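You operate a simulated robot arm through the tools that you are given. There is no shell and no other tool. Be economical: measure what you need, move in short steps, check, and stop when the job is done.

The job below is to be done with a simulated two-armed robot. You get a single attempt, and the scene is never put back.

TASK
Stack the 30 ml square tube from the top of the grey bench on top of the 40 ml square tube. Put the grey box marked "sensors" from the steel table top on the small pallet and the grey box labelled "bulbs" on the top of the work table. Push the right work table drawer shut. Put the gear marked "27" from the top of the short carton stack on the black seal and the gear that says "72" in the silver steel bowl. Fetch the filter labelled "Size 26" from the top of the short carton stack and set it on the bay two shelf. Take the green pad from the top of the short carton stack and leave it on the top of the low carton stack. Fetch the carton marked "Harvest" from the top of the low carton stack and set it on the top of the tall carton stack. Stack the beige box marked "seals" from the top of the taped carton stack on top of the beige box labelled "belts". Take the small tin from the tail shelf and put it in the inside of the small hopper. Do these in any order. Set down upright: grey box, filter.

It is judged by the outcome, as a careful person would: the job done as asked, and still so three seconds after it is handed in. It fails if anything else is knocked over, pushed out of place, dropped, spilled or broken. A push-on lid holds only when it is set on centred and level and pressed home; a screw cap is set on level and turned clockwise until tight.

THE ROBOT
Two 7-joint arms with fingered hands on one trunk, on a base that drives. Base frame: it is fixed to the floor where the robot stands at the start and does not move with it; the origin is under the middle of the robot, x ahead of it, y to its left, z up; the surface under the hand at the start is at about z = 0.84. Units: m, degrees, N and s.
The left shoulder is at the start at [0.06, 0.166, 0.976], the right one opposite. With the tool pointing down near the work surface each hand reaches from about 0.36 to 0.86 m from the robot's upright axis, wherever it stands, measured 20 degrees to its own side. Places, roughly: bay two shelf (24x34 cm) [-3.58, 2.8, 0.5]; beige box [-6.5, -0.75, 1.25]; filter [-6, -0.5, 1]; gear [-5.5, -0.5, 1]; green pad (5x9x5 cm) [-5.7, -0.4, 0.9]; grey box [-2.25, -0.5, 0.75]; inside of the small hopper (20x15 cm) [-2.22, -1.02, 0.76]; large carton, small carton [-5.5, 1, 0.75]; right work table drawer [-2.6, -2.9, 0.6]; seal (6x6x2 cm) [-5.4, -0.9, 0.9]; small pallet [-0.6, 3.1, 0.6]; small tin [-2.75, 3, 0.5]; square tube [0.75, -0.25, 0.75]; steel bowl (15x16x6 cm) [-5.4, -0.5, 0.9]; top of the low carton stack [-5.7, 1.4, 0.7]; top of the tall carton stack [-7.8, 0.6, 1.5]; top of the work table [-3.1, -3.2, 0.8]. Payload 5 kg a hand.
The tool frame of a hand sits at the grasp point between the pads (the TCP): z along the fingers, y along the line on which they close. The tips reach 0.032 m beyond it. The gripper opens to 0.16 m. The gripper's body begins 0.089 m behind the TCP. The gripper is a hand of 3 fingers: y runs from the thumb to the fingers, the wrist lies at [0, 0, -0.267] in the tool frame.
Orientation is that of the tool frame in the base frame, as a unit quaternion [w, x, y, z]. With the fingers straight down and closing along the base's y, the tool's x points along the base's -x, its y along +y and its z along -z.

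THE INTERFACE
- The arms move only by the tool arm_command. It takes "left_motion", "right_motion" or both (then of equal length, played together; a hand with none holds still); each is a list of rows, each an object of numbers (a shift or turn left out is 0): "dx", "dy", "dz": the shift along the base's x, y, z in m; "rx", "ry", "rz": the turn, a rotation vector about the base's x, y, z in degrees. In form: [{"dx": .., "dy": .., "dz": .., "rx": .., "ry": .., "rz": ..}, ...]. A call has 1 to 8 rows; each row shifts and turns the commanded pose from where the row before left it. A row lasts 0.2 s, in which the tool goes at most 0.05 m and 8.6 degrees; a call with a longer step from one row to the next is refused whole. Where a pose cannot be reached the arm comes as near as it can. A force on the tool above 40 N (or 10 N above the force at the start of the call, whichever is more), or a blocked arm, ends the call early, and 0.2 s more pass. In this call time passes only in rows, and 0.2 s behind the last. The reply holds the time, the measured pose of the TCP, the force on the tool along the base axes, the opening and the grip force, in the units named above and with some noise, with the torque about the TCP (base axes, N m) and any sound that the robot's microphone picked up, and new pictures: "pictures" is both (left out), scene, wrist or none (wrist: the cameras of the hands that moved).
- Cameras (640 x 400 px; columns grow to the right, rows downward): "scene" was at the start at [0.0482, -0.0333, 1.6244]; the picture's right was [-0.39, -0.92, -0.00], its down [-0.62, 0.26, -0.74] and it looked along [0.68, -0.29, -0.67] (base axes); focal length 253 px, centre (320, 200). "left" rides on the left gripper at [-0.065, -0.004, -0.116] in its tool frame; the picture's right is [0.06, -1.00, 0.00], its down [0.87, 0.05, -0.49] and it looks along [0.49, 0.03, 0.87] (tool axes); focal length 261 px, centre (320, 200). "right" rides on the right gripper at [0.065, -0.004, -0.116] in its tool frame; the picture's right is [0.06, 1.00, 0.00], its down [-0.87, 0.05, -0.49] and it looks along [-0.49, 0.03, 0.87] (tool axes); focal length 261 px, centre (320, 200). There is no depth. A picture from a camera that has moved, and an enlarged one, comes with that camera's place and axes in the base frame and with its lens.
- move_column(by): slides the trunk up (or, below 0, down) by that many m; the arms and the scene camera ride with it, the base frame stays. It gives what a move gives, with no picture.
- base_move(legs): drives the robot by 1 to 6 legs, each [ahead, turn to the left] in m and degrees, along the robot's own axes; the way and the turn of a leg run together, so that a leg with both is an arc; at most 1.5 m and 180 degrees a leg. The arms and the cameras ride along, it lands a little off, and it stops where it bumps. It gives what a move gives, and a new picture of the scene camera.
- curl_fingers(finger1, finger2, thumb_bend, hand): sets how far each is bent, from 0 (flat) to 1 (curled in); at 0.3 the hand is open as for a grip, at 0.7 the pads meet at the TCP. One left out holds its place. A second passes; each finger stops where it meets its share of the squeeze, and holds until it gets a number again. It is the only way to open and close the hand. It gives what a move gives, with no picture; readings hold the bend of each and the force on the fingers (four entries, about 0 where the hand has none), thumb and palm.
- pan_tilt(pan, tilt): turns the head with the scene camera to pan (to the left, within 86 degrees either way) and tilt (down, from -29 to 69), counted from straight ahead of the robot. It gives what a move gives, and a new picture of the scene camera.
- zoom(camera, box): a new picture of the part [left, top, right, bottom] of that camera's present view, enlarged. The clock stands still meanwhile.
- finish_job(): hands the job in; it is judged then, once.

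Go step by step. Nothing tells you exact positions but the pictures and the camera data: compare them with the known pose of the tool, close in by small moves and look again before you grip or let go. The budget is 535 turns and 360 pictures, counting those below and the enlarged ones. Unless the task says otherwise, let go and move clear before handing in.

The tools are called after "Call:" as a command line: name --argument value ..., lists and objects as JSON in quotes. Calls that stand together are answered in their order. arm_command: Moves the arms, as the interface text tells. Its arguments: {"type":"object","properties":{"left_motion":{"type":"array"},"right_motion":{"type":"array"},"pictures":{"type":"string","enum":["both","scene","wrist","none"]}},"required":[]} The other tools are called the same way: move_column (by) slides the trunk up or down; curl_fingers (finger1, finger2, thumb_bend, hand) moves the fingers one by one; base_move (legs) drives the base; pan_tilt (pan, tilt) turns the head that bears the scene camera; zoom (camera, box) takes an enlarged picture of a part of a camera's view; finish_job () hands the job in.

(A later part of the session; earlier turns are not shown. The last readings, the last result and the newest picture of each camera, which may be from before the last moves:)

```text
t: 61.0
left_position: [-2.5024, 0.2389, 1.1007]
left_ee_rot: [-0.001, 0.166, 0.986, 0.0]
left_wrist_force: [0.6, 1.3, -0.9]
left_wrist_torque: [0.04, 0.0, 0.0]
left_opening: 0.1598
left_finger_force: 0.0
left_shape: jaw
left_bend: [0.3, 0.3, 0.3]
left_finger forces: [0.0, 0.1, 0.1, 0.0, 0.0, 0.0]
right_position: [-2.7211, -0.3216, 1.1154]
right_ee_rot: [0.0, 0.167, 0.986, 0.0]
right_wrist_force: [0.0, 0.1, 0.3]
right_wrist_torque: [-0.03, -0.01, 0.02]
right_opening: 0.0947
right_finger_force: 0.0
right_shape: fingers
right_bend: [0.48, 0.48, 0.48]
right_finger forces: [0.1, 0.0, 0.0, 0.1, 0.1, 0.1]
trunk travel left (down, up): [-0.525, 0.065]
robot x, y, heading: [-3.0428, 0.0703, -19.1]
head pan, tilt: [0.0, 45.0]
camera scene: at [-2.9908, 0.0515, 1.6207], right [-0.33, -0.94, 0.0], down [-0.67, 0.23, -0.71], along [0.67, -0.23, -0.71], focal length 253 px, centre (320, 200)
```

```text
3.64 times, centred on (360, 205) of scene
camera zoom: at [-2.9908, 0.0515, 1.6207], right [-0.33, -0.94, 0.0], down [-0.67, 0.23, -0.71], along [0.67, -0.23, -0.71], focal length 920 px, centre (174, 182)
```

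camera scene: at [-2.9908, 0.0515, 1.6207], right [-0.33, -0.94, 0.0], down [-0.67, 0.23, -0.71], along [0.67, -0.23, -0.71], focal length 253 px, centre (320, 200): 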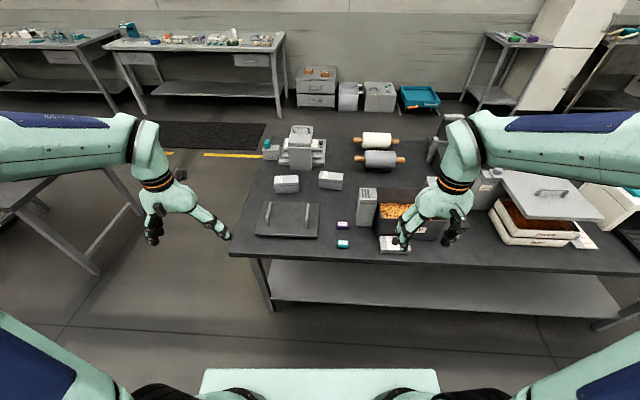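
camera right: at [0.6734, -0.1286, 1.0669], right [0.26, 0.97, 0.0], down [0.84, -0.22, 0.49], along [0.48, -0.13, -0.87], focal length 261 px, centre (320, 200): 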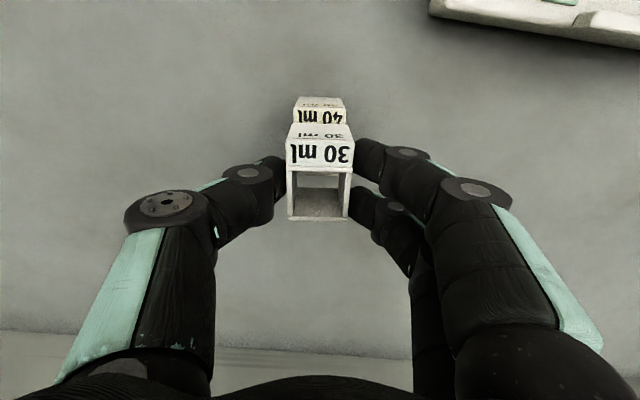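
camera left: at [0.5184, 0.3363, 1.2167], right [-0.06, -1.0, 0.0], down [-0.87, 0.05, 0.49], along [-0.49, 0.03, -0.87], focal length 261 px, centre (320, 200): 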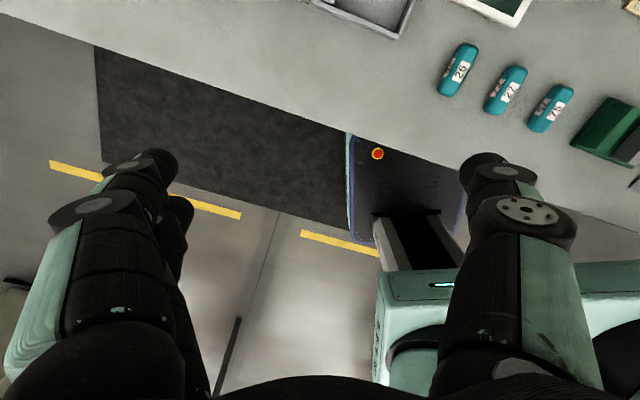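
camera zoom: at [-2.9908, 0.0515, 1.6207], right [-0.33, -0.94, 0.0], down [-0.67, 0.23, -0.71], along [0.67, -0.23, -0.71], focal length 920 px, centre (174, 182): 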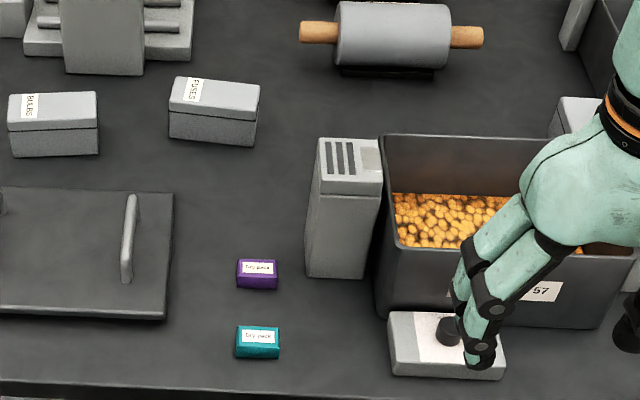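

Call:
base_move --legs '[[0, -90], [0.43, 0], [0, 90], [0.28, 0]]'

Call:
zoom --camera "scene" --box '[240, 130, 440, 260]'

```text
t: 73.0
left_position: [-2.3753, -0.261, 1.1002]
left_ee_rot: [-0.001, 0.168, 0.986, 0.001]
left_wrist_force: [0.4, -0.7, -0.8]
left_wrist_torque: [0.03, 0.04, 0.04]
left_opening: 0.1598
left_finger_force: 0.1
left_shape: jaw
left_bend: [0.3, 0.3, 0.3]
left_finger forces: [0.1, 0.0, 0.1, 0.0, 0.1, 0.0]
right_position: [-2.5949, -0.8192, 1.1167]
right_ee_rot: [-0.001, 0.167, 0.986, 0.001]
right_wrist_force: [0.4, 0.7, 0.1]
right_wrist_torque: [0.02, 0.0, -0.02]
right_opening: 0.0953
right_finger_force: 0.1
right_shape: fingers
right_bend: [0.48, 0.48, 0.48]
right_finger forces: [0.0, 0.0, 0.1, 0.0, 0.0, 0.0]
trunk travel left (down, up): [-0.525, 0.065]
robot x, y, heading: [-2.9136, -0.4296, -19.2]
head pan, tilt: [0.0, 45.0]
camera scene: at [-2.8638, -0.446, 1.6207], right [-0.33, -0.94, 0.0], down [-0.67, 0.23, -0.71], along [0.67, -0.23, -0.71], focal length 253 px, centre (320, 200)
```

scene: 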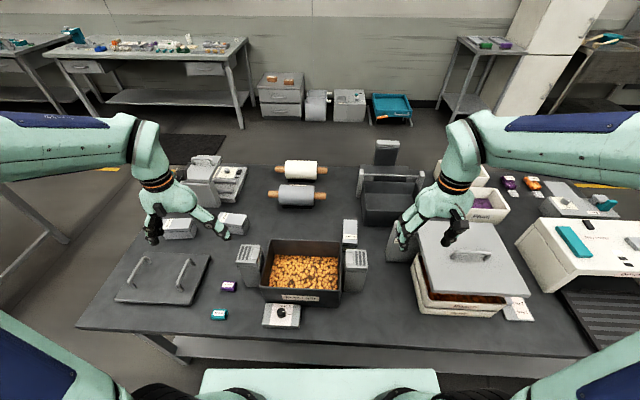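

```text
3.08 times, centred on (340, 195) of scene
camera zoom: at [-2.8638, -0.446, 1.6207], right [-0.33, -0.94, 0.0], down [-0.67, 0.23, -0.71], along [0.67, -0.23, -0.71], focal length 779 px, centre (258, 215)
```

zoom: 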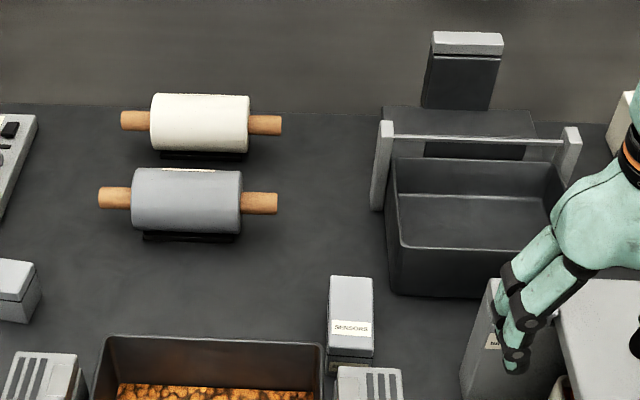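

SENSORS is near (-2.30,-0.77) and the small empty hopper near (-2.2,-1.03). I'll bring the right hand over the box for a wrist look, opening it wide.

Call:
arm_command --right_motion '[{"dx": 0.043, "dy": 0.016}, {"dx": 0.043, "dy": 0.016}, {"dx": 0.043, "dy": 0.016}, {"dx": 0.043, "dy": 0.016}, {"dx": 0.043, "dy": 0.016}]' --pictures "wrist"

```text
t: 74.2
left_position: [-2.3734, -0.2595, 1.0984]
left_ee_rot: [-0.001, 0.168, 0.986, 0.0]
left_wrist_force: [0.8, 0.3, -0.5]
left_wrist_torque: [-0.05, 0.05, 0.0]
left_opening: 0.1599
left_finger_force: 0.0
left_shape: jaw
left_bend: [0.3, 0.3, 0.3]
left_finger forces: [0.1, 0.0, 0.0, 0.0, 0.0, 0.0]
right_position: [-2.3805, -0.7365, 1.1154]
right_ee_rot: [-0.001, 0.168, 0.986, 0.0]
right_wrist_force: [0.5, -0.7, -0.5]
right_wrist_torque: [-0.02, 0.06, 0.02]
right_opening: 0.0948
right_finger_force: 0.0
right_shape: fingers
right_bend: [0.48, 0.48, 0.48]
right_finger forces: [0.0, 0.0, 0.0, 0.1, 0.1, 0.1]
trunk travel left (down, up): [-0.525, 0.065]
robot x, y, heading: [-2.9152, -0.427, -19.2]
head pan, tilt: [0.0, 45.0]
camera right: at [-2.4424, -0.7193, 1.2311], right [0.27, 0.96, 0.0], down [0.84, -0.24, 0.49], along [0.47, -0.13, -0.87], focal length 261 px, centre (320, 200)
```

right: 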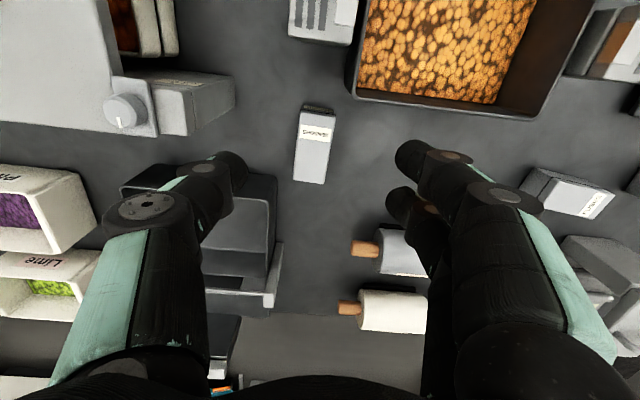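

Call:
curl_fingers --hand "right" --finger1 0.42 --finger2 0.42 --thumb_bend 0.42

Call:
arm_command --right_motion '[{"dx": 0.032, "dy": -0.013, "rz": -3}, {"dx": 0.032, "dy": -0.013}, {"dz": -0.045}, {"dz": -0.045}, {"dz": -0.045}, {"dz": -0.045}]' --pictures "both"

```text
t: 75.2
left_position: [-2.3746, -0.2591, 1.1004]
left_ee_rot: [-0.001, 0.168, 0.986, 0.0]
left_wrist_force: [0.1, 0.2, -0.1]
left_wrist_torque: [-0.03, 0.05, 0.02]
left_opening: 0.1599
left_finger_force: 0.1
left_shape: jaw
left_bend: [0.3, 0.3, 0.3]
left_finger forces: [0.0, 0.0, 0.2, 0.1, 0.1, 0.1]
right_position: [-2.3819, -0.7382, 1.1173]
right_ee_rot: [0.0, 0.168, 0.986, 0.0]
right_wrist_force: [-0.1, -0.2, 0.3]
right_wrist_torque: [0.0, 0.01, 0.01]
right_opening: 0.1193
right_finger_force: 0.0
right_shape: fingers
right_bend: [0.42, 0.42, 0.42]
right_finger forces: [0.0, 0.1, 0.1, 0.0, 0.1, 0.0]
trunk travel left (down, up): [-0.525, 0.065]
robot x, y, heading: [-2.9146, -0.4273, -19.0]
head pan, tilt: [0.0, 45.0]
```

```text
t: 76.6
left_position: [-2.3753, -0.2591, 1.1007]
left_ee_rot: [0.0, 0.167, 0.986, 0.0]
left_wrist_force: [-0.1, 0.1, 0.1]
left_wrist_torque: [0.02, 0.05, -0.01]
left_opening: 0.1599
left_finger_force: 0.1
left_shape: jaw
left_bend: [0.3, 0.3, 0.3]
left_finger forces: [0.1, 0.0, 0.0, 0.0, 0.0, 0.0]
right_position: [-2.3145, -0.7658, 0.9353]
right_ee_rot: [-0.001, 0.193, 0.981, 0.0]
right_wrist_force: [-0.4, 0.2, 1.4]
right_wrist_torque: [0.02, 0.03, 0.01]
right_opening: 0.1195
right_finger_force: 0.1
right_shape: fingers
right_bend: [0.42, 0.42, 0.42]
right_finger forces: [0.0, 0.0, 0.1, 0.0, 0.1, 0.0]
trunk travel left (down, up): [-0.525, 0.065]
robot x, y, heading: [-2.9156, -0.4293, -19.3]
head pan, tilt: [0.0, 45.0]
camera scene: at [-2.8644, -0.4458, 1.6208], right [-0.33, -0.94, 0.0], down [-0.67, 0.23, -0.71], along [0.67, -0.23, -0.71], focal length 253 px, centre (320, 200)
camera right: at [-2.3762, -0.745, 1.0512], right [0.32, 0.95, 0.0], down [0.82, -0.28, 0.49], along [0.47, -0.16, -0.87], focal length 261 px, centre (320, 200)
```

scene: 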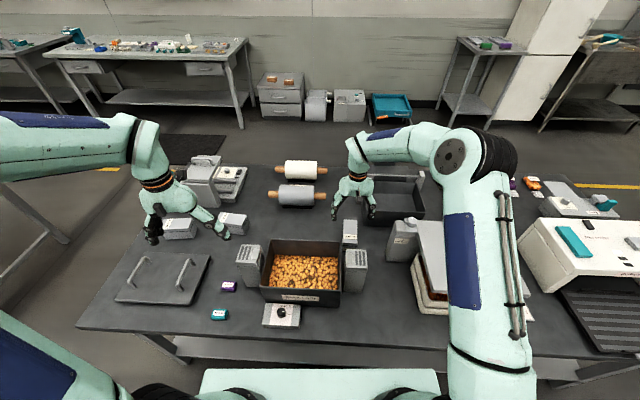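
right: 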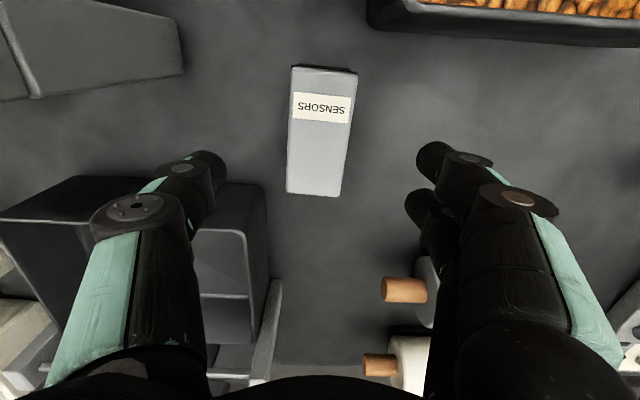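

Call:
curl_fingers --hand "right" --finger1 0.47 --finger2 0.47 --thumb_bend 0.47

Call:
arm_command --right_motion '[{"dx": -0.005, "dy": 0.003, "dz": -0.03}, {"dz": -0.04}, {"dz": -0.03}]' --pictures "wrist"

```text
t: 77.6
left_position: [-2.3754, -0.2598, 1.1015]
left_ee_rot: [0.0, 0.168, 0.986, 0.0]
left_wrist_force: [-0.4, -0.4, 0.1]
left_wrist_torque: [-0.03, -0.03, 0.01]
left_opening: 0.16
left_finger_force: 0.0
left_shape: jaw
left_bend: [0.3, 0.3, 0.3]
left_finger forces: [0.0, 0.1, 0.1, 0.1, 0.0, 0.0]
right_position: [-2.3161, -0.7661, 0.9365]
right_ee_rot: [0.0, 0.193, 0.981, 0.0]
right_wrist_force: [1.0, 0.6, -0.5]
right_wrist_torque: [0.0, -0.02, -0.03]
right_opening: 0.1004
right_finger_force: 0.0
right_shape: fingers
right_bend: [0.47, 0.47, 0.47]
right_finger forces: [0.0, 0.0, 0.0, 0.0, 0.0, 0.1]
trunk travel left (down, up): [-0.525, 0.065]
robot x, y, heading: [-2.9132, -0.4289, -19.4]
head pan, tilt: [0.0, 45.0]
```

```text
t: 78.4
left_position: [-2.3751, -0.2597, 1.1]
left_ee_rot: [0.0, 0.168, 0.986, -0.001]
left_wrist_force: [-0.4, -0.9, 0.1]
left_wrist_torque: [0.0, 0.02, -0.01]
left_opening: 0.16
left_finger_force: 0.0
left_shape: jaw
left_bend: [0.3, 0.3, 0.3]
left_finger forces: [0.0, 0.1, 0.0, 0.0, 0.1, 0.1]
right_position: [-2.32, -0.7622, 0.8357]
right_ee_rot: [0.0, 0.192, 0.981, 0.001]
right_wrist_force: [0.6, 0.5, -0.7]
right_wrist_torque: [0.03, 0.02, -0.01]
right_opening: 0.1002
right_finger_force: 0.1
right_shape: fingers
right_bend: [0.47, 0.47, 0.47]
right_finger forces: [0.0, 0.0, 0.1, 0.0, 0.0, 0.0]
trunk travel left (down, up): [-0.525, 0.065]
robot x, y, heading: [-2.9153, -0.4335, -19.4]
head pan, tilt: [0.0, 45.0]
camera right: at [-2.3813, -0.7416, 0.9512], right [0.32, 0.95, 0.0], down [0.82, -0.28, 0.49], along [0.47, -0.16, -0.87], focal length 261 px, centre (320, 200)
```

right: 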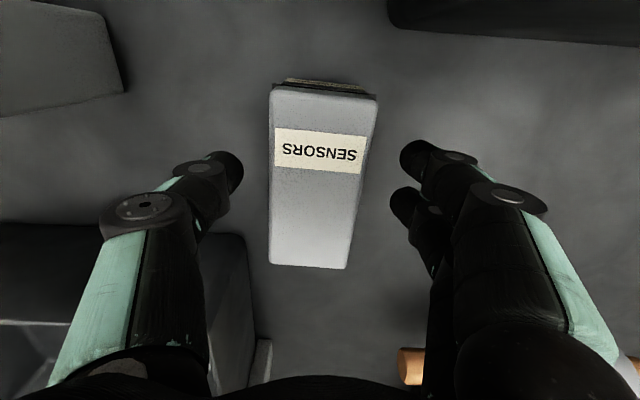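

Call:
arm_command --right_motion '[{"dz": -0.02}, {"dz": -0.016}]' --pictures "wrist"

```text
t: 79.0
left_position: [-2.3751, -0.2589, 1.0998]
left_ee_rot: [0.0, 0.168, 0.986, -0.001]
left_wrist_force: [0.3, -0.4, -0.2]
left_wrist_torque: [-0.02, 0.01, -0.01]
left_opening: 0.1598
left_finger_force: 0.1
left_shape: jaw
left_bend: [0.3, 0.3, 0.3]
left_finger forces: [0.0, 0.1, 0.0, 0.0, 0.0, 0.0]
right_position: [-2.3218, -0.7623, 0.7999]
right_ee_rot: [0.001, 0.194, 0.981, 0.0]
right_wrist_force: [0.1, 0.5, 0.7]
right_wrist_torque: [-0.04, -0.02, 0.03]
right_opening: 0.1002
right_finger_force: 0.1
right_shape: fingers
right_bend: [0.47, 0.47, 0.47]
right_finger forces: [0.0, 0.1, 0.0, 0.1, 0.0, 0.0]
trunk travel left (down, up): [-0.525, 0.065]
robot x, y, heading: [-2.9152, -0.4252, -19.3]
head pan, tilt: [0.0, 45.0]
camera right: at [-2.3827, -0.7413, 0.9158], right [0.32, 0.95, 0.0], down [0.82, -0.28, 0.49], along [0.47, -0.16, -0.87], focal length 261 px, centre (320, 200)
```

right: 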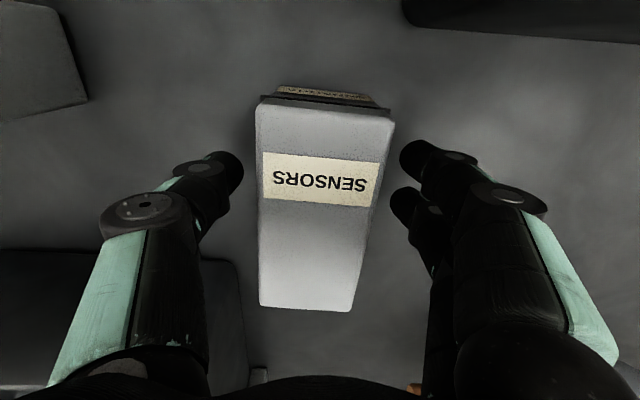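

Call:
arm_command --right_motion '[{"dz": -0.004}, {"dz": -0.003}]' --pictures "none"

Call:
curl_fingers --hand "right" --finger1 0.7 --finger2 0.7 --thumb_bend 0.7

Call:
arm_command --right_motion '[{"dz": 0.01}, {"dz": 0.02}, {"dz": 0.03}, {"dz": 0.04}, {"dz": 0.04}, {"dz": 0.04}, {"dz": 0.04}]' --pictures "both"

```text
t: 79.6
left_position: [-2.3751, -0.2592, 1.1017]
left_ee_rot: [-0.001, 0.167, 0.986, 0.001]
left_wrist_force: [0.0, 0.0, 0.4]
left_wrist_torque: [0.03, -0.01, 0.03]
left_opening: 0.16
left_finger_force: 0.0
left_shape: jaw
left_bend: [0.3, 0.3, 0.3]
left_finger forces: [0.0, 0.0, 0.1, 0.0, 0.0, 0.0]
right_position: [-2.3201, -0.7621, 0.7928]
right_ee_rot: [0.0, 0.193, 0.981, 0.0]
right_wrist_force: [-0.2, 0.1, 0.9]
right_wrist_torque: [-0.02, 0.03, -0.02]
right_opening: 0.1004
right_finger_force: 0.1
right_shape: fingers
right_bend: [0.47, 0.47, 0.47]
right_finger forces: [0.0, 0.0, 0.1, 0.1, 0.1, 0.0]
trunk travel left (down, up): [-0.525, 0.065]
robot x, y, heading: [-2.914, -0.4299, -19.2]
head pan, tilt: [0.0, 45.0]
```

```text
t: 80.6
left_position: [-2.3751, -0.2597, 1.1003]
left_ee_rot: [-0.001, 0.168, 0.986, 0.0]
left_wrist_force: [-0.2, 0.5, 0.3]
left_wrist_torque: [0.04, 0.03, -0.02]
left_opening: 0.1598
left_finger_force: 0.1
left_shape: jaw
left_bend: [0.3, 0.3, 0.3]
left_finger forces: [0.0, 0.1, 0.0, 0.0, 0.1, 0.0]
right_position: [-2.322, -0.7617, 0.793]
right_ee_rot: [-0.001, 0.193, 0.981, 0.0]
right_wrist_force: [-0.8, -0.7, -0.5]
right_wrist_torque: [-0.01, 0.01, -0.01]
right_opening: 0.0619
right_finger_force: 22.2
right_shape: fingers
right_bend: [0.56, 0.57, 0.62]
right_finger forces: [11.0, 10.9, 0.0, 0.0, 22.0, 0.0]
trunk travel left (down, up): [-0.525, 0.065]
robot x, y, heading: [-2.9138, -0.4266, -19.2]
head pan, tilt: [0.0, 45.0]
```

```text
t: 82.2
left_position: [-2.3752, -0.2597, 1.1006]
left_ee_rot: [-0.001, 0.167, 0.986, 0.0]
left_wrist_force: [-0.4, 0.2, -0.3]
left_wrist_torque: [-0.03, -0.03, 0.02]
left_opening: 0.1597
left_finger_force: 0.1
left_shape: jaw
left_bend: [0.3, 0.3, 0.3]
left_finger forces: [0.1, 0.0, 0.0, 0.1, 0.0, 0.0]
right_position: [-2.3234, -0.7624, 1.0125]
right_ee_rot: [0.0, 0.193, 0.981, 0.0]
right_wrist_force: [-0.6, -0.6, -1.6]
right_wrist_torque: [0.01, 0.01, 0.0]
right_opening: 0.0614
right_finger_force: 21.7
right_shape: fingers
right_bend: [0.56, 0.57, 0.62]
right_finger forces: [11.0, 10.7, 0.0, 0.1, 21.8, 0.0]
trunk travel left (down, up): [-0.525, 0.065]
robot x, y, heading: [-2.9147, -0.4254, -19.3]
head pan, tilt: [0.0, 45.0]
camera scene: at [-2.8656, -0.4453, 1.6207], right [-0.33, -0.94, 0.0], down [-0.67, 0.23, -0.71], along [0.67, -0.23, -0.71], focal length 253 px, centre (320, 200)
camera right: at [-2.3846, -0.7415, 1.1279], right [0.32, 0.95, 0.0], down [0.82, -0.28, 0.49], along [0.47, -0.16, -0.87], focal length 261 px, centre (320, 200)
```

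scene: 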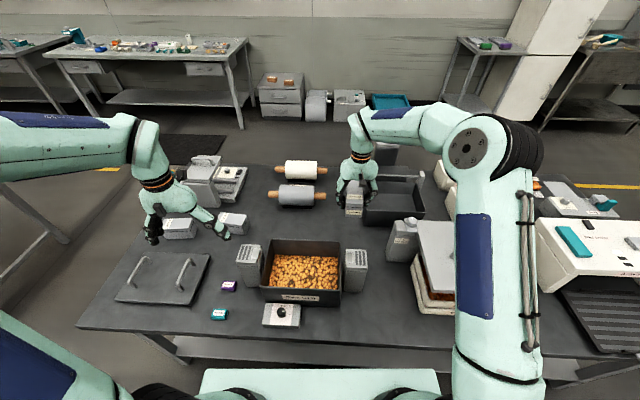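
right: 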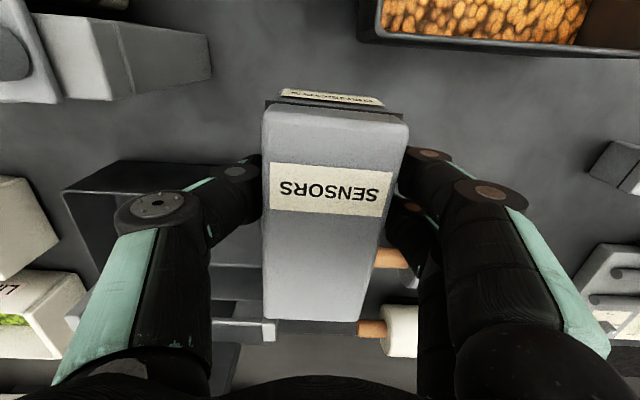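

SENSORS is held by the right hand. I'll retract it and shift the base left so the left hand can take BULBS.

Call:
arm_command --right_motion '[{"dz": 0.04}, {"dz": 0.04}, {"dx": -0.045, "dy": -0.013}, {"dx": -0.045, "dy": -0.013}, {"dx": -0.045, "dy": -0.013}, {"dx": -0.045, "dy": -0.013}, {"dx": -0.045, "dy": -0.013}]' --pictures "none"

Call:
base_move --legs '[[-0.28, 0], [0, 90], [0.33, 0], [0, -90], [0.29, 0]]'

Call:
zoom --camera "scene" --box '[200, 130, 400, 260]'

```text
t: 83.8
left_position: [-2.3766, -0.2594, 1.1013]
left_ee_rot: [0.0, 0.167, 0.986, 0.001]
left_wrist_force: [-0.6, 0.0, -0.5]
left_wrist_torque: [0.01, -0.01, 0.03]
left_opening: 0.1598
left_finger_force: 0.1
left_shape: jaw
left_bend: [0.3, 0.3, 0.3]
left_finger forces: [0.0, 0.1, 0.0, 0.0, 0.1, 0.0]
right_position: [-2.5469, -0.8305, 1.0919]
right_ee_rot: [0.0, 0.193, 0.981, 0.0]
right_wrist_force: [-0.3, -0.1, -2.0]
right_wrist_torque: [0.02, 0.0, -0.03]
right_opening: 0.0616
right_finger_force: 21.8
right_shape: fingers
right_bend: [0.56, 0.57, 0.62]
right_finger forces: [10.8, 10.5, 0.1, 0.1, 21.2, 0.1]
trunk travel left (down, up): [-0.525, 0.065]
robot x, y, heading: [-2.9149, -0.4284, -19.2]
head pan, tilt: [0.0, 45.0]
```

```text
t: 96.9
left_position: [-2.2426, 0.0322, 1.0998]
left_ee_rot: [-0.001, 0.177, 0.984, 0.0]
left_wrist_force: [-0.5, 0.0, 0.1]
left_wrist_torque: [0.04, 0.03, 0.01]
left_opening: 0.1601
left_finger_force: 0.0
left_shape: jaw
left_bend: [0.3, 0.3, 0.3]
left_finger forces: [0.0, 0.1, 0.0, 0.0, 0.0, 0.0]
right_position: [-2.4238, -0.5336, 1.0914]
right_ee_rot: [-0.001, 0.203, 0.979, 0.001]
right_wrist_force: [0.4, -0.4, -2.2]
right_wrist_torque: [-0.02, 0.04, -0.01]
right_opening: 0.0613
right_finger_force: 20.8
right_shape: fingers
right_bend: [0.56, 0.57, 0.63]
right_finger forces: [10.5, 10.3, 0.0, 0.0, 20.7, 0.0]
trunk travel left (down, up): [-0.525, 0.065]
robot x, y, heading: [-2.7848, -0.1207, -20.1]
head pan, tilt: [0.0, 45.0]
camera scene: at [-2.7362, -0.145, 1.6206], right [-0.35, -0.94, 0.0], down [-0.66, 0.25, -0.71], along [0.66, -0.25, -0.71], focal length 253 px, centre (320, 200)
```

scene: 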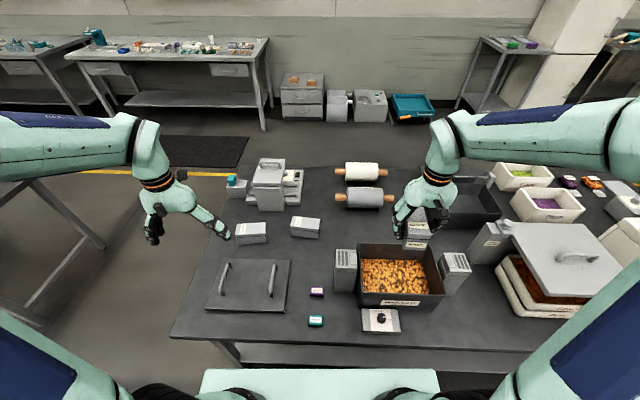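

```text
3.08 times, centred on (300, 195) of scene
camera zoom: at [-2.7362, -0.145, 1.6206], right [-0.35, -0.94, 0.0], down [-0.66, 0.25, -0.71], along [0.66, -0.25, -0.71], focal length 779 px, centre (382, 215)
```

zoom: 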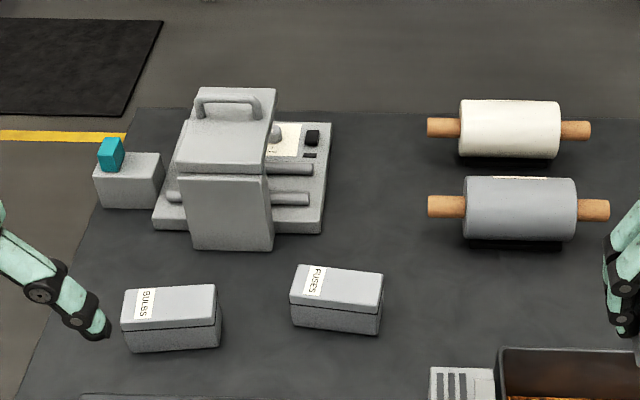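

BULBS lies near (-2.05,-0.11), long side across. I'll turn the left hand about -83° so it closes across the short side, moving over it.

Call:
arm_command --left_motion '[{"dx": 0.012, "dy": -0.01, "rz": -8.3}, {"dx": 0.012, "dy": -0.01, "rz": -8.3}, {"dx": 0.012, "dy": -0.01, "rz": -8.3}, {"dx": 0.012, "dy": -0.01, "rz": -8.3}, {"dx": 0.012, "dy": -0.01, "rz": -8.3}, {"dx": 0.012, "dy": -0.01, "rz": -8.3}, {"dx": 0.012, "dy": -0.01, "rz": -8.3}, {"dx": 0.012, "dy": -0.01, "rz": -8.3}]' --pictures "none"

Call:
arm_command --left_motion '[{"dx": 0.035, "dy": -0.02, "rz": -8.3}, {"dx": 0.035, "dy": -0.02, "rz": -8.3}]' --pictures "wrist"

```text
t: 98.7
left_position: [-2.1481, -0.0471, 1.1025]
left_ee_rot: [0.0, 0.687, 0.726, 0.0]
left_wrist_force: [0.3, 0.6, 0.5]
left_wrist_torque: [-0.04, 0.03, 0.0]
left_opening: 0.16
left_finger_force: 0.1
left_shape: jaw
left_bend: [0.3, 0.3, 0.3]
left_finger forces: [0.0, 0.0, 0.0, 0.1, 0.0, 0.0]
right_position: [-2.4251, -0.5351, 1.0907]
right_ee_rot: [0.0, 0.203, 0.979, 0.0]
right_wrist_force: [0.5, -0.2, -3.0]
right_wrist_torque: [-0.03, 0.03, 0.02]
right_opening: 0.0614
right_finger_force: 20.4
right_shape: fingers
right_bend: [0.56, 0.57, 0.63]
right_finger forces: [10.5, 10.3, 0.0, 0.0, 20.7, 0.1]
trunk travel left (down, up): [-0.525, 0.065]
robot x, y, heading: [-2.787, -0.1233, -20.0]
head pan, tilt: [0.0, 45.0]
```

```text
t: 99.3
left_position: [-2.0773, -0.0861, 1.1002]
left_ee_rot: [-0.001, 0.786, 0.619, 0.002]
left_wrist_force: [0.6, -1.2, 0.9]
left_wrist_torque: [0.0, 0.0, -0.01]
left_opening: 0.16
left_finger_force: 0.0
left_shape: jaw
left_bend: [0.3, 0.3, 0.3]
left_finger forces: [0.1, 0.0, 0.0, 0.0, 0.0, 0.0]
right_position: [-2.4257, -0.5348, 1.0911]
right_ee_rot: [0.0, 0.202, 0.979, 0.0]
right_wrist_force: [1.4, 0.2, -2.2]
right_wrist_torque: [-0.01, 0.01, -0.01]
right_opening: 0.0615
right_finger_force: 21.1
right_shape: fingers
right_bend: [0.56, 0.57, 0.63]
right_finger forces: [10.5, 10.4, 0.0, 0.0, 20.7, 0.0]
trunk travel left (down, up): [-0.525, 0.065]
robot x, y, heading: [-2.7881, -0.1217, -20.1]
head pan, tilt: [0.0, 45.0]
camera left: at [-2.0967, -0.1481, 1.217], right [-0.96, 0.29, 0.0], down [0.26, 0.83, 0.49], along [0.14, 0.47, -0.87], focal length 261 px, centre (320, 200)
```

left: 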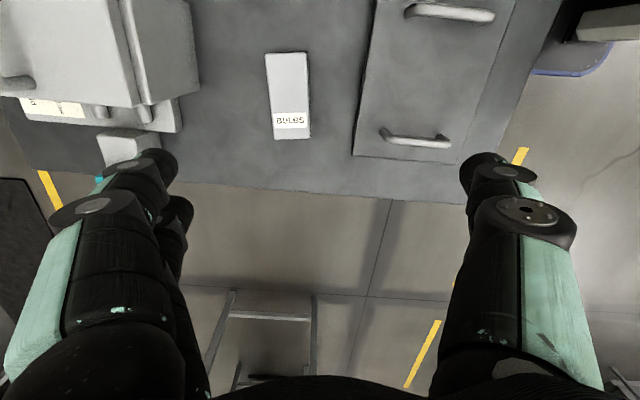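

Call:
curl_fingers --hand "left" --finger1 0.46 --finger2 0.46 --thumb_bend 0.46

Call:
arm_command --left_motion '[{"dx": 0.037, "dy": -0.023}, {"dz": -0.045}, {"dz": -0.045}, {"dz": -0.045}, {"dz": -0.045}, {"dz": -0.03}]' --pictures "both"

```text
t: 100.3
left_position: [-2.079, -0.0858, 1.1009]
left_ee_rot: [0.0, 0.785, 0.62, 0.0]
left_wrist_force: [1.6, -0.3, 0.2]
left_wrist_torque: [0.03, 0.01, 0.0]
left_opening: 0.1045
left_finger_force: 0.1
left_shape: fingers
left_bend: [0.46, 0.46, 0.46]
left_finger forces: [0.0, 0.0, 0.0, 0.0, 0.0, 0.0]
right_position: [-2.4259, -0.5355, 1.0925]
right_ee_rot: [0.0, 0.203, 0.979, 0.0]
right_wrist_force: [0.8, -0.2, -2.5]
right_wrist_torque: [0.03, -0.01, 0.0]
right_opening: 0.0613
right_finger_force: 21.0
right_shape: fingers
right_bend: [0.56, 0.57, 0.63]
right_finger forces: [10.5, 10.3, 0.0, 0.1, 20.7, 0.1]
trunk travel left (down, up): [-0.525, 0.065]
robot x, y, heading: [-2.7845, -0.1268, -20.1]
head pan, tilt: [0.0, 45.0]
```

```text
t: 101.7
left_position: [-2.0393, -0.1096, 0.8901]
left_ee_rot: [0.0, 0.784, 0.621, 0.0]
left_wrist_force: [0.7, 0.0, -0.2]
left_wrist_torque: [0.02, -0.02, -0.02]
left_opening: 0.1043
left_finger_force: 0.0
left_shape: fingers
left_bend: [0.46, 0.46, 0.46]
left_finger forces: [0.0, 0.1, 0.1, 0.0, 0.1, 0.0]
right_position: [-2.424, -0.5341, 1.0908]
right_ee_rot: [0.0, 0.203, 0.979, 0.0]
right_wrist_force: [-0.2, 1.1, -1.7]
right_wrist_torque: [0.02, 0.03, 0.02]
right_opening: 0.0615
right_finger_force: 20.6
right_shape: fingers
right_bend: [0.56, 0.57, 0.63]
right_finger forces: [10.5, 10.3, 0.1, 0.0, 20.7, 0.0]
trunk travel left (down, up): [-0.525, 0.065]
robot x, y, heading: [-2.7899, -0.1278, -20.7]
head pan, tilt: [0.0, 45.0]
camera scene: at [-2.7371, -0.1443, 1.6208], right [-0.35, -0.94, 0.0], down [-0.66, 0.25, -0.71], along [0.66, -0.25, -0.71], focal length 253 px, centre (320, 200)
camera left: at [-2.0586, -0.1719, 1.0074], right [-0.96, 0.29, 0.0], down [0.25, 0.83, 0.49], along [0.14, 0.47, -0.87], focal length 261 px, centre (320, 200)
```

scene: 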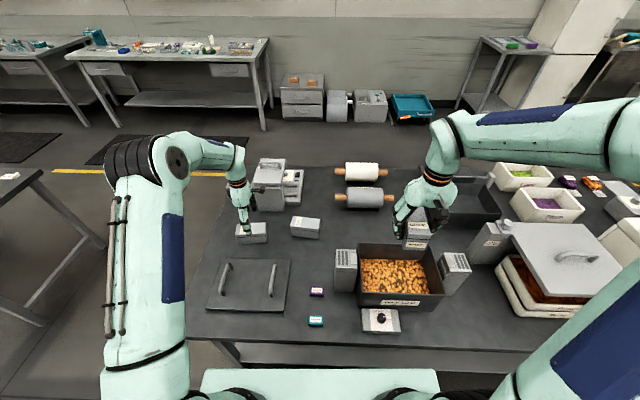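
left: 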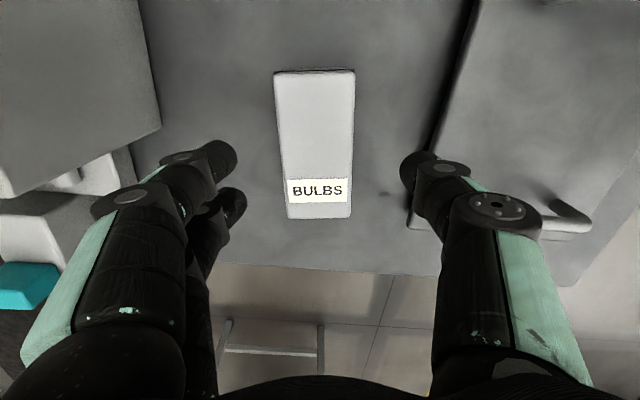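

Call:
arm_command --left_motion '[{"dx": -0.003, "dy": -0.006, "dz": -0.03}, {"dz": -0.03}, {"dz": -0.025}, {"dz": -0.012}]' --pictures "wrist"

```text
t: 102.7
left_position: [-2.0437, -0.1151, 0.7929]
left_ee_rot: [0.0, 0.785, 0.62, 0.0]
left_wrist_force: [0.0, 0.6, -0.3]
left_wrist_torque: [-0.02, -0.01, -0.02]
left_opening: 0.1043
left_finger_force: 0.0
left_shape: fingers
left_bend: [0.46, 0.46, 0.46]
left_finger forces: [0.0, 0.1, 0.0, 0.1, 0.0, 0.0]
right_position: [-2.4247, -0.5335, 1.0914]
right_ee_rot: [0.001, 0.203, 0.979, 0.0]
right_wrist_force: [-0.2, -0.2, -2.1]
right_wrist_torque: [0.04, 0.09, 0.0]
right_opening: 0.0612
right_finger_force: 20.5
right_shape: fingers
right_bend: [0.56, 0.57, 0.63]
right_finger forces: [10.5, 10.3, 0.0, 0.0, 20.7, 0.1]
trunk travel left (down, up): [-0.525, 0.065]
robot x, y, heading: [-2.7864, -0.1241, -20.3]
head pan, tilt: [0.0, 45.0]
camera left: at [-2.0628, -0.1774, 0.9095], right [-0.96, 0.29, 0.0], down [0.25, 0.83, 0.49], along [0.14, 0.47, -0.87], focal length 261 px, centre (320, 200)
```

left: 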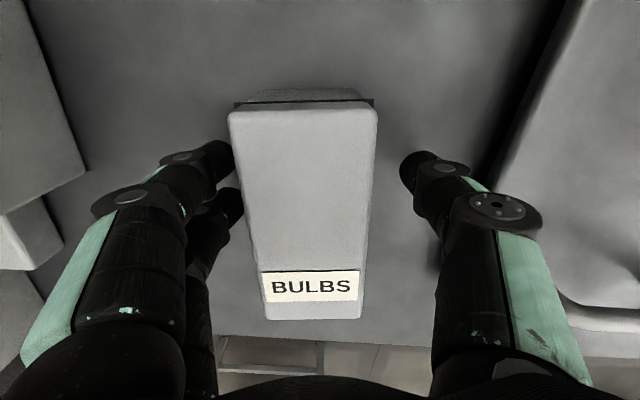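

Call:
arm_command --left_motion '[{"dx": 0.006, "dy": -0.0015}]' --pictures "none"

Call:
curl_fingers --hand "left" --finger1 0.7 --finger2 0.7 --thumb_bend 0.7

Call:
arm_command --left_motion '[{"dz": 0.01}, {"dz": 0.02}, {"dz": 0.04}, {"dz": 0.045}, {"dz": 0.045}, {"dz": 0.045}, {"dz": 0.045}, {"dz": 0.045}]' --pictures "wrist"

```text
t: 103.1
left_position: [-2.0376, -0.1178, 0.7927]
left_ee_rot: [0.001, 0.785, 0.619, 0.0]
left_wrist_force: [0.7, 0.0, 0.5]
left_wrist_torque: [-0.01, 0.0, 0.01]
left_opening: 0.1039
left_finger_force: 0.0
left_shape: fingers
left_bend: [0.46, 0.46, 0.46]
left_finger forces: [0.1, 0.0, 0.0, 0.0, 0.0, 0.0]
right_position: [-2.4238, -0.5342, 1.0912]
right_ee_rot: [0.0, 0.204, 0.979, 0.0]
right_wrist_force: [-0.5, 0.3, -2.1]
right_wrist_torque: [0.03, 0.04, 0.01]
right_opening: 0.0614
right_finger_force: 21.0
right_shape: fingers
right_bend: [0.56, 0.57, 0.63]
right_finger forces: [10.4, 10.2, 0.0, 0.0, 20.7, 0.0]
trunk travel left (down, up): [-0.525, 0.065]
robot x, y, heading: [-2.7876, -0.1275, -20.3]
head pan, tilt: [0.0, 45.0]
```

```text
t: 104.1
left_position: [-2.0378, -0.1174, 0.7929]
left_ee_rot: [0.0, 0.785, 0.62, 0.0]
left_wrist_force: [0.3, -0.1, 0.3]
left_wrist_torque: [0.03, -0.03, 0.02]
left_opening: 0.0603
left_finger_force: 21.8
left_shape: fingers
left_bend: [0.57, 0.56, 0.62]
left_finger forces: [10.9, 11.0, 0.0, 0.0, 21.8, 0.0]
right_position: [-2.4255, -0.5335, 1.0914]
right_ee_rot: [-0.001, 0.203, 0.979, 0.0]
right_wrist_force: [0.7, -0.1, -3.0]
right_wrist_torque: [0.02, 0.02, -0.01]
right_opening: 0.0614
right_finger_force: 20.7
right_shape: fingers
right_bend: [0.56, 0.57, 0.63]
right_finger forces: [10.5, 10.3, 0.0, 0.0, 20.7, 0.0]
trunk travel left (down, up): [-0.525, 0.065]
robot x, y, heading: [-2.7875, -0.1279, -20.2]
head pan, tilt: [0.0, 45.0]
```

```text
t: 105.9
left_position: [-2.0381, -0.1195, 1.0887]
left_ee_rot: [0.001, 0.784, 0.62, 0.001]
left_wrist_force: [-0.4, -0.1, -2.0]
left_wrist_torque: [-0.02, -0.04, -0.02]
left_opening: 0.0606
left_finger_force: 21.8
left_shape: fingers
left_bend: [0.57, 0.56, 0.63]
left_finger forces: [11.0, 10.7, 0.0, 0.0, 21.6, 0.0]
right_position: [-2.426, -0.5341, 1.0917]
right_ee_rot: [0.0, 0.202, 0.979, 0.0]
right_wrist_force: [-0.2, 0.2, -2.7]
right_wrist_torque: [0.0, 0.05, 0.02]
right_opening: 0.0613
right_finger_force: 20.9
right_shape: fingers
right_bend: [0.56, 0.57, 0.63]
right_finger forces: [10.5, 10.2, 0.1, 0.0, 20.7, 0.0]
trunk travel left (down, up): [-0.525, 0.065]
robot x, y, heading: [-2.7892, -0.1249, -20.2]
head pan, tilt: [0.0, 45.0]
camera left: at [-2.0578, -0.182, 1.2049], right [-0.96, 0.29, 0.0], down [0.25, 0.83, 0.49], along [0.14, 0.47, -0.87], focal length 261 px, centre (320, 200)
```

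left: 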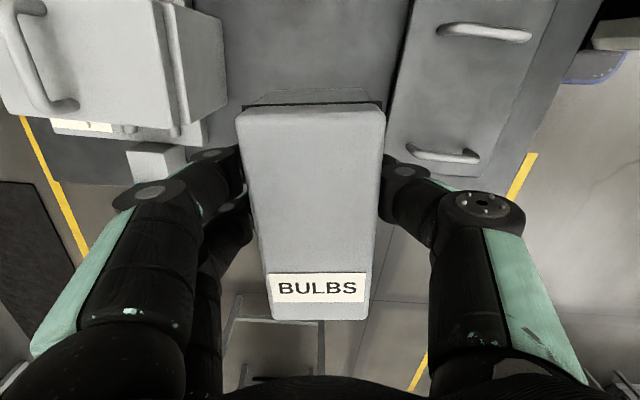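

Both boxes are held. I'll tuck the left arm, back away and look toward the work table.

Call:
arm_command --left_motion '[{"dx": -0.04, "dy": 0.0145}, {"dx": -0.04, "dy": 0.0145}, {"dx": -0.04, "dy": 0.0145}, {"dx": -0.04, "dy": 0.0145}, {"dx": -0.04, "dy": 0.0145}, {"dx": -0.04, "dy": 0.0145}]' --pictures "none"

Call:
pan_tilt --pan 0 --tilt 22

Call:
base_move --legs '[[-0.35, 0], [0, -80]]'

```text
t: 107.3
left_position: [-2.2793, -0.0314, 1.0878]
left_ee_rot: [0.001, 0.785, 0.62, 0.0]
left_wrist_force: [-0.5, 0.6, -1.0]
left_wrist_torque: [-0.04, -0.01, -0.01]
left_opening: 0.0606
left_finger_force: 21.1
left_shape: fingers
left_bend: [0.57, 0.56, 0.63]
left_finger forces: [10.7, 10.4, 0.0, 0.0, 21.2, 0.1]
right_position: [-2.426, -0.5342, 1.0925]
right_ee_rot: [0.0, 0.202, 0.979, 0.001]
right_wrist_force: [0.3, -0.2, -2.8]
right_wrist_torque: [-0.02, -0.01, 0.01]
right_opening: 0.0616
right_finger_force: 20.9
right_shape: fingers
right_bend: [0.56, 0.57, 0.63]
right_finger forces: [10.5, 10.2, 0.0, 0.0, 20.7, 0.0]
trunk travel left (down, up): [-0.525, 0.065]
robot x, y, heading: [-2.7879, -0.1292, -20.4]
head pan, tilt: [0.0, 45.0]
```

```text
t: 108.2
left_position: [-2.2757, -0.0321, 1.0881]
left_ee_rot: [0.0, 0.785, 0.62, -0.001]
left_wrist_force: [-0.2, -0.2, -1.8]
left_wrist_torque: [-0.03, -0.01, 0.0]
left_opening: 0.0605
left_finger_force: 20.7
left_shape: fingers
left_bend: [0.57, 0.56, 0.63]
left_finger forces: [10.7, 10.6, 0.0, 0.0, 21.1, 0.0]
right_position: [-2.4251, -0.5351, 1.0925]
right_ee_rot: [0.0, 0.203, 0.979, 0.0]
right_wrist_force: [0.1, 0.8, -1.8]
right_wrist_torque: [0.02, 0.04, -0.03]
right_opening: 0.0612
right_finger_force: 20.9
right_shape: fingers
right_bend: [0.56, 0.57, 0.63]
right_finger forces: [10.6, 10.3, 0.0, 0.1, 20.7, 0.0]
trunk travel left (down, up): [-0.525, 0.065]
robot x, y, heading: [-2.7881, -0.1244, -20.2]
head pan, tilt: [0.0, 22.0]
camera scene: at [-2.7264, -0.1483, 1.6561], right [-0.35, -0.94, 0.0], down [-0.35, 0.13, -0.93], along [0.87, -0.32, -0.38], focal length 253 px, centre (320, 200)
```

scene: 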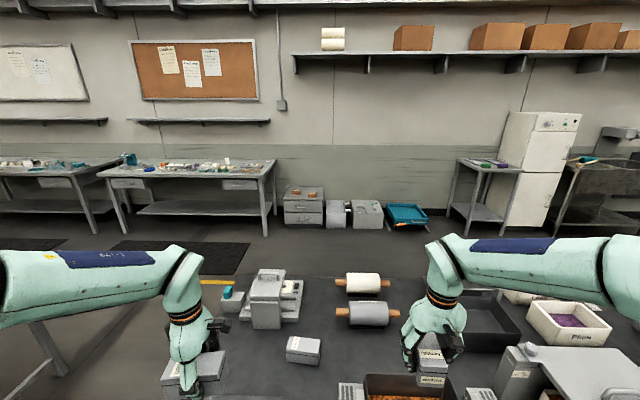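

```text
t: 114.1
left_position: [-2.954, -0.4973, 1.0877]
left_ee_rot: [0.0, 0.999, -0.049, 0.0]
left_wrist_force: [-0.1, 0.7, -1.0]
left_wrist_torque: [0.01, 0.01, 0.01]
left_opening: 0.0601
left_finger_force: 20.8
left_shape: fingers
left_bend: [0.57, 0.56, 0.63]
left_finger forces: [10.4, 10.1, 0.0, 0.1, 20.5, 0.0]
right_position: [-3.4713, -0.4179, 1.0926]
right_ee_rot: [0.0, 0.796, 0.605, 0.0]
right_wrist_force: [-0.4, 0.2, -2.8]
right_wrist_torque: [0.01, -0.02, 0.05]
right_opening: 0.0612
right_finger_force: 20.5
right_shape: fingers
right_bend: [0.56, 0.57, 0.63]
right_finger forces: [10.4, 10.3, 0.0, 0.1, 20.6, 0.0]
trunk travel left (down, up): [-0.525, 0.065]
robot x, y, heading: [-3.1163, -0.0049, -102.5]
head pan, tilt: [0.0, 22.0]
camera scene: at [-3.1284, -0.0665, 1.6561], right [-0.98, 0.22, 0.0], down [0.08, 0.37, -0.93], along [-0.2, -0.9, -0.37], focal length 253 px, centre (320, 200)
```

scene: 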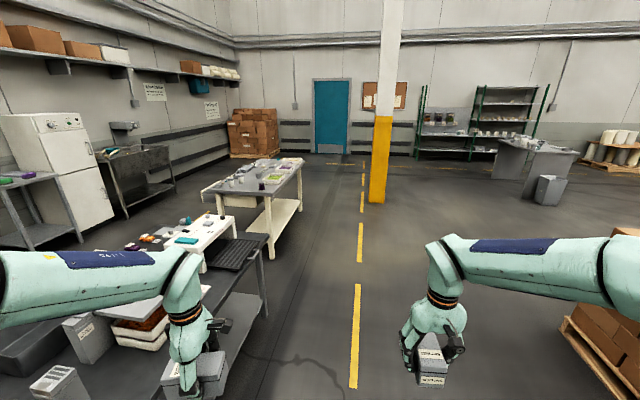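

Call:
zoom --camera "scene" --box '[90, 130, 330, 280]'

```text
2.67 times, centred on (210, 205) of scene
camera zoom: at [-3.1284, -0.0665, 1.6561], right [-0.98, 0.22, 0.0], down [0.08, 0.37, -0.93], along [-0.2, -0.9, -0.37], focal length 675 px, centre (613, 187)
```

zoom: 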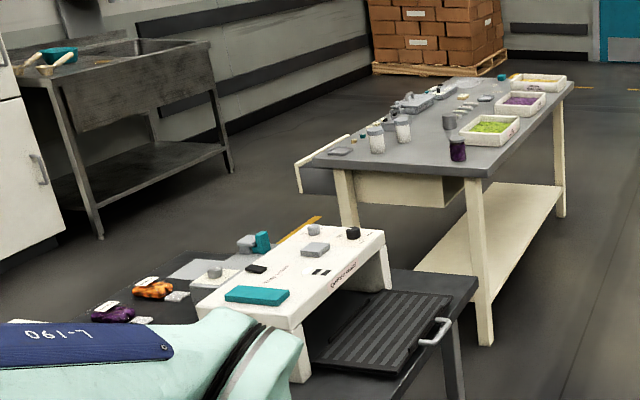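

The work table is ahead-left (white legs), its right drawer open on its +x side near the close end. I'll drive to its west side to set BULBS down first.

Call:
base_move --legs '[[0, -10.5], [1.0, 0], [0.74, 0], [0, 41], [0.78, 0], [0, 50]]'

Call:
pan_tilt --pan 0 --tilt 45

```text
t: 131.7
left_position: [-3.041, -2.2765, 1.0891]
left_ee_rot: [0.0, 0.793, 0.609, 0.0]
left_wrist_force: [0.4, -0.4, -2.5]
left_wrist_torque: [-0.08, 0.0, -0.03]
left_opening: 0.0597
left_finger_force: 19.7
left_shape: fingers
left_bend: [0.57, 0.56, 0.63]
left_finger forces: [10.1, 9.8, 0.1, 0.1, 19.9, 0.1]
right_position: [-3.202, -2.7747, 1.0923]
right_ee_rot: [0.0, 0.217, 0.976, 0.0]
right_wrist_force: [-0.1, 0.1, -2.7]
right_wrist_torque: [-0.02, 0.05, 0.0]
right_opening: 0.061
right_finger_force: 20.0
right_shape: fingers
right_bend: [0.56, 0.57, 0.63]
right_finger forces: [10.2, 10.0, 0.0, 0.1, 20.2, 0.0]
trunk travel left (down, up): [-0.525, 0.065]
robot x, y, heading: [-3.5491, -2.3557, -21.7]
head pan, tilt: [0.0, 22.0]
camera scene: at [-3.493, -2.3802, 1.6561], right [-0.37, -0.93, 0.0], down [-0.35, 0.14, -0.93], along [0.86, -0.35, -0.37], focal length 253 px, centre (320, 200)
```

scene: 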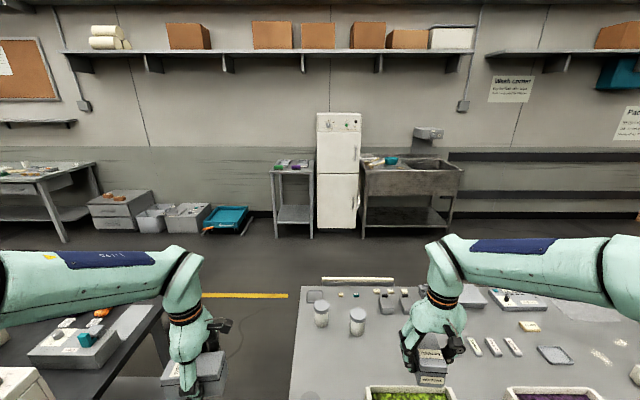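

```text
t: 132.6
left_position: [-3.0416, -2.2756, 1.0894]
left_ee_rot: [0.0, 0.794, 0.608, 0.0]
left_wrist_force: [0.2, -0.2, -3.3]
left_wrist_torque: [-0.07, 0.01, 0.0]
left_opening: 0.0599
left_finger_force: 20.3
left_shape: fingers
left_bend: [0.57, 0.56, 0.63]
left_finger forces: [10.1, 9.8, 0.0, 0.1, 19.9, 0.0]
right_position: [-3.2033, -2.7755, 1.0913]
right_ee_rot: [0.0, 0.216, 0.976, 0.0]
right_wrist_force: [-0.3, -0.1, -1.8]
right_wrist_torque: [0.0, 0.04, 0.02]
right_opening: 0.0608
right_finger_force: 20.7
right_shape: fingers
right_bend: [0.56, 0.57, 0.63]
right_finger forces: [10.2, 10.1, 0.0, 0.0, 20.3, 0.0]
trunk travel left (down, up): [-0.525, 0.065]
robot x, y, heading: [-3.5528, -2.3562, -22.0]
head pan, tilt: [0.0, 45.0]
camera scene: at [-3.5038, -2.3763, 1.6208], right [-0.37, -0.93, 0.0], down [-0.66, 0.26, -0.71], along [0.66, -0.26, -0.71], focal length 253 px, centre (320, 200)
```

scene: 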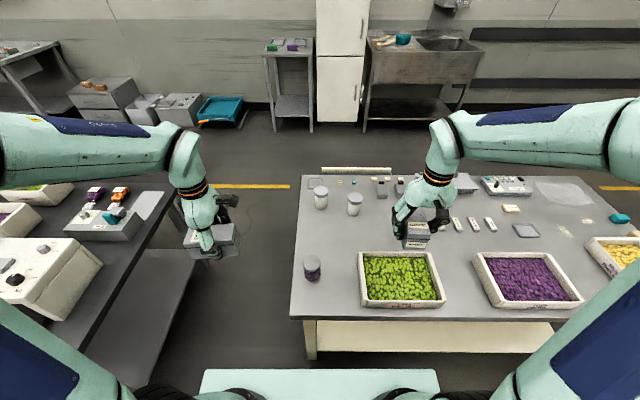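

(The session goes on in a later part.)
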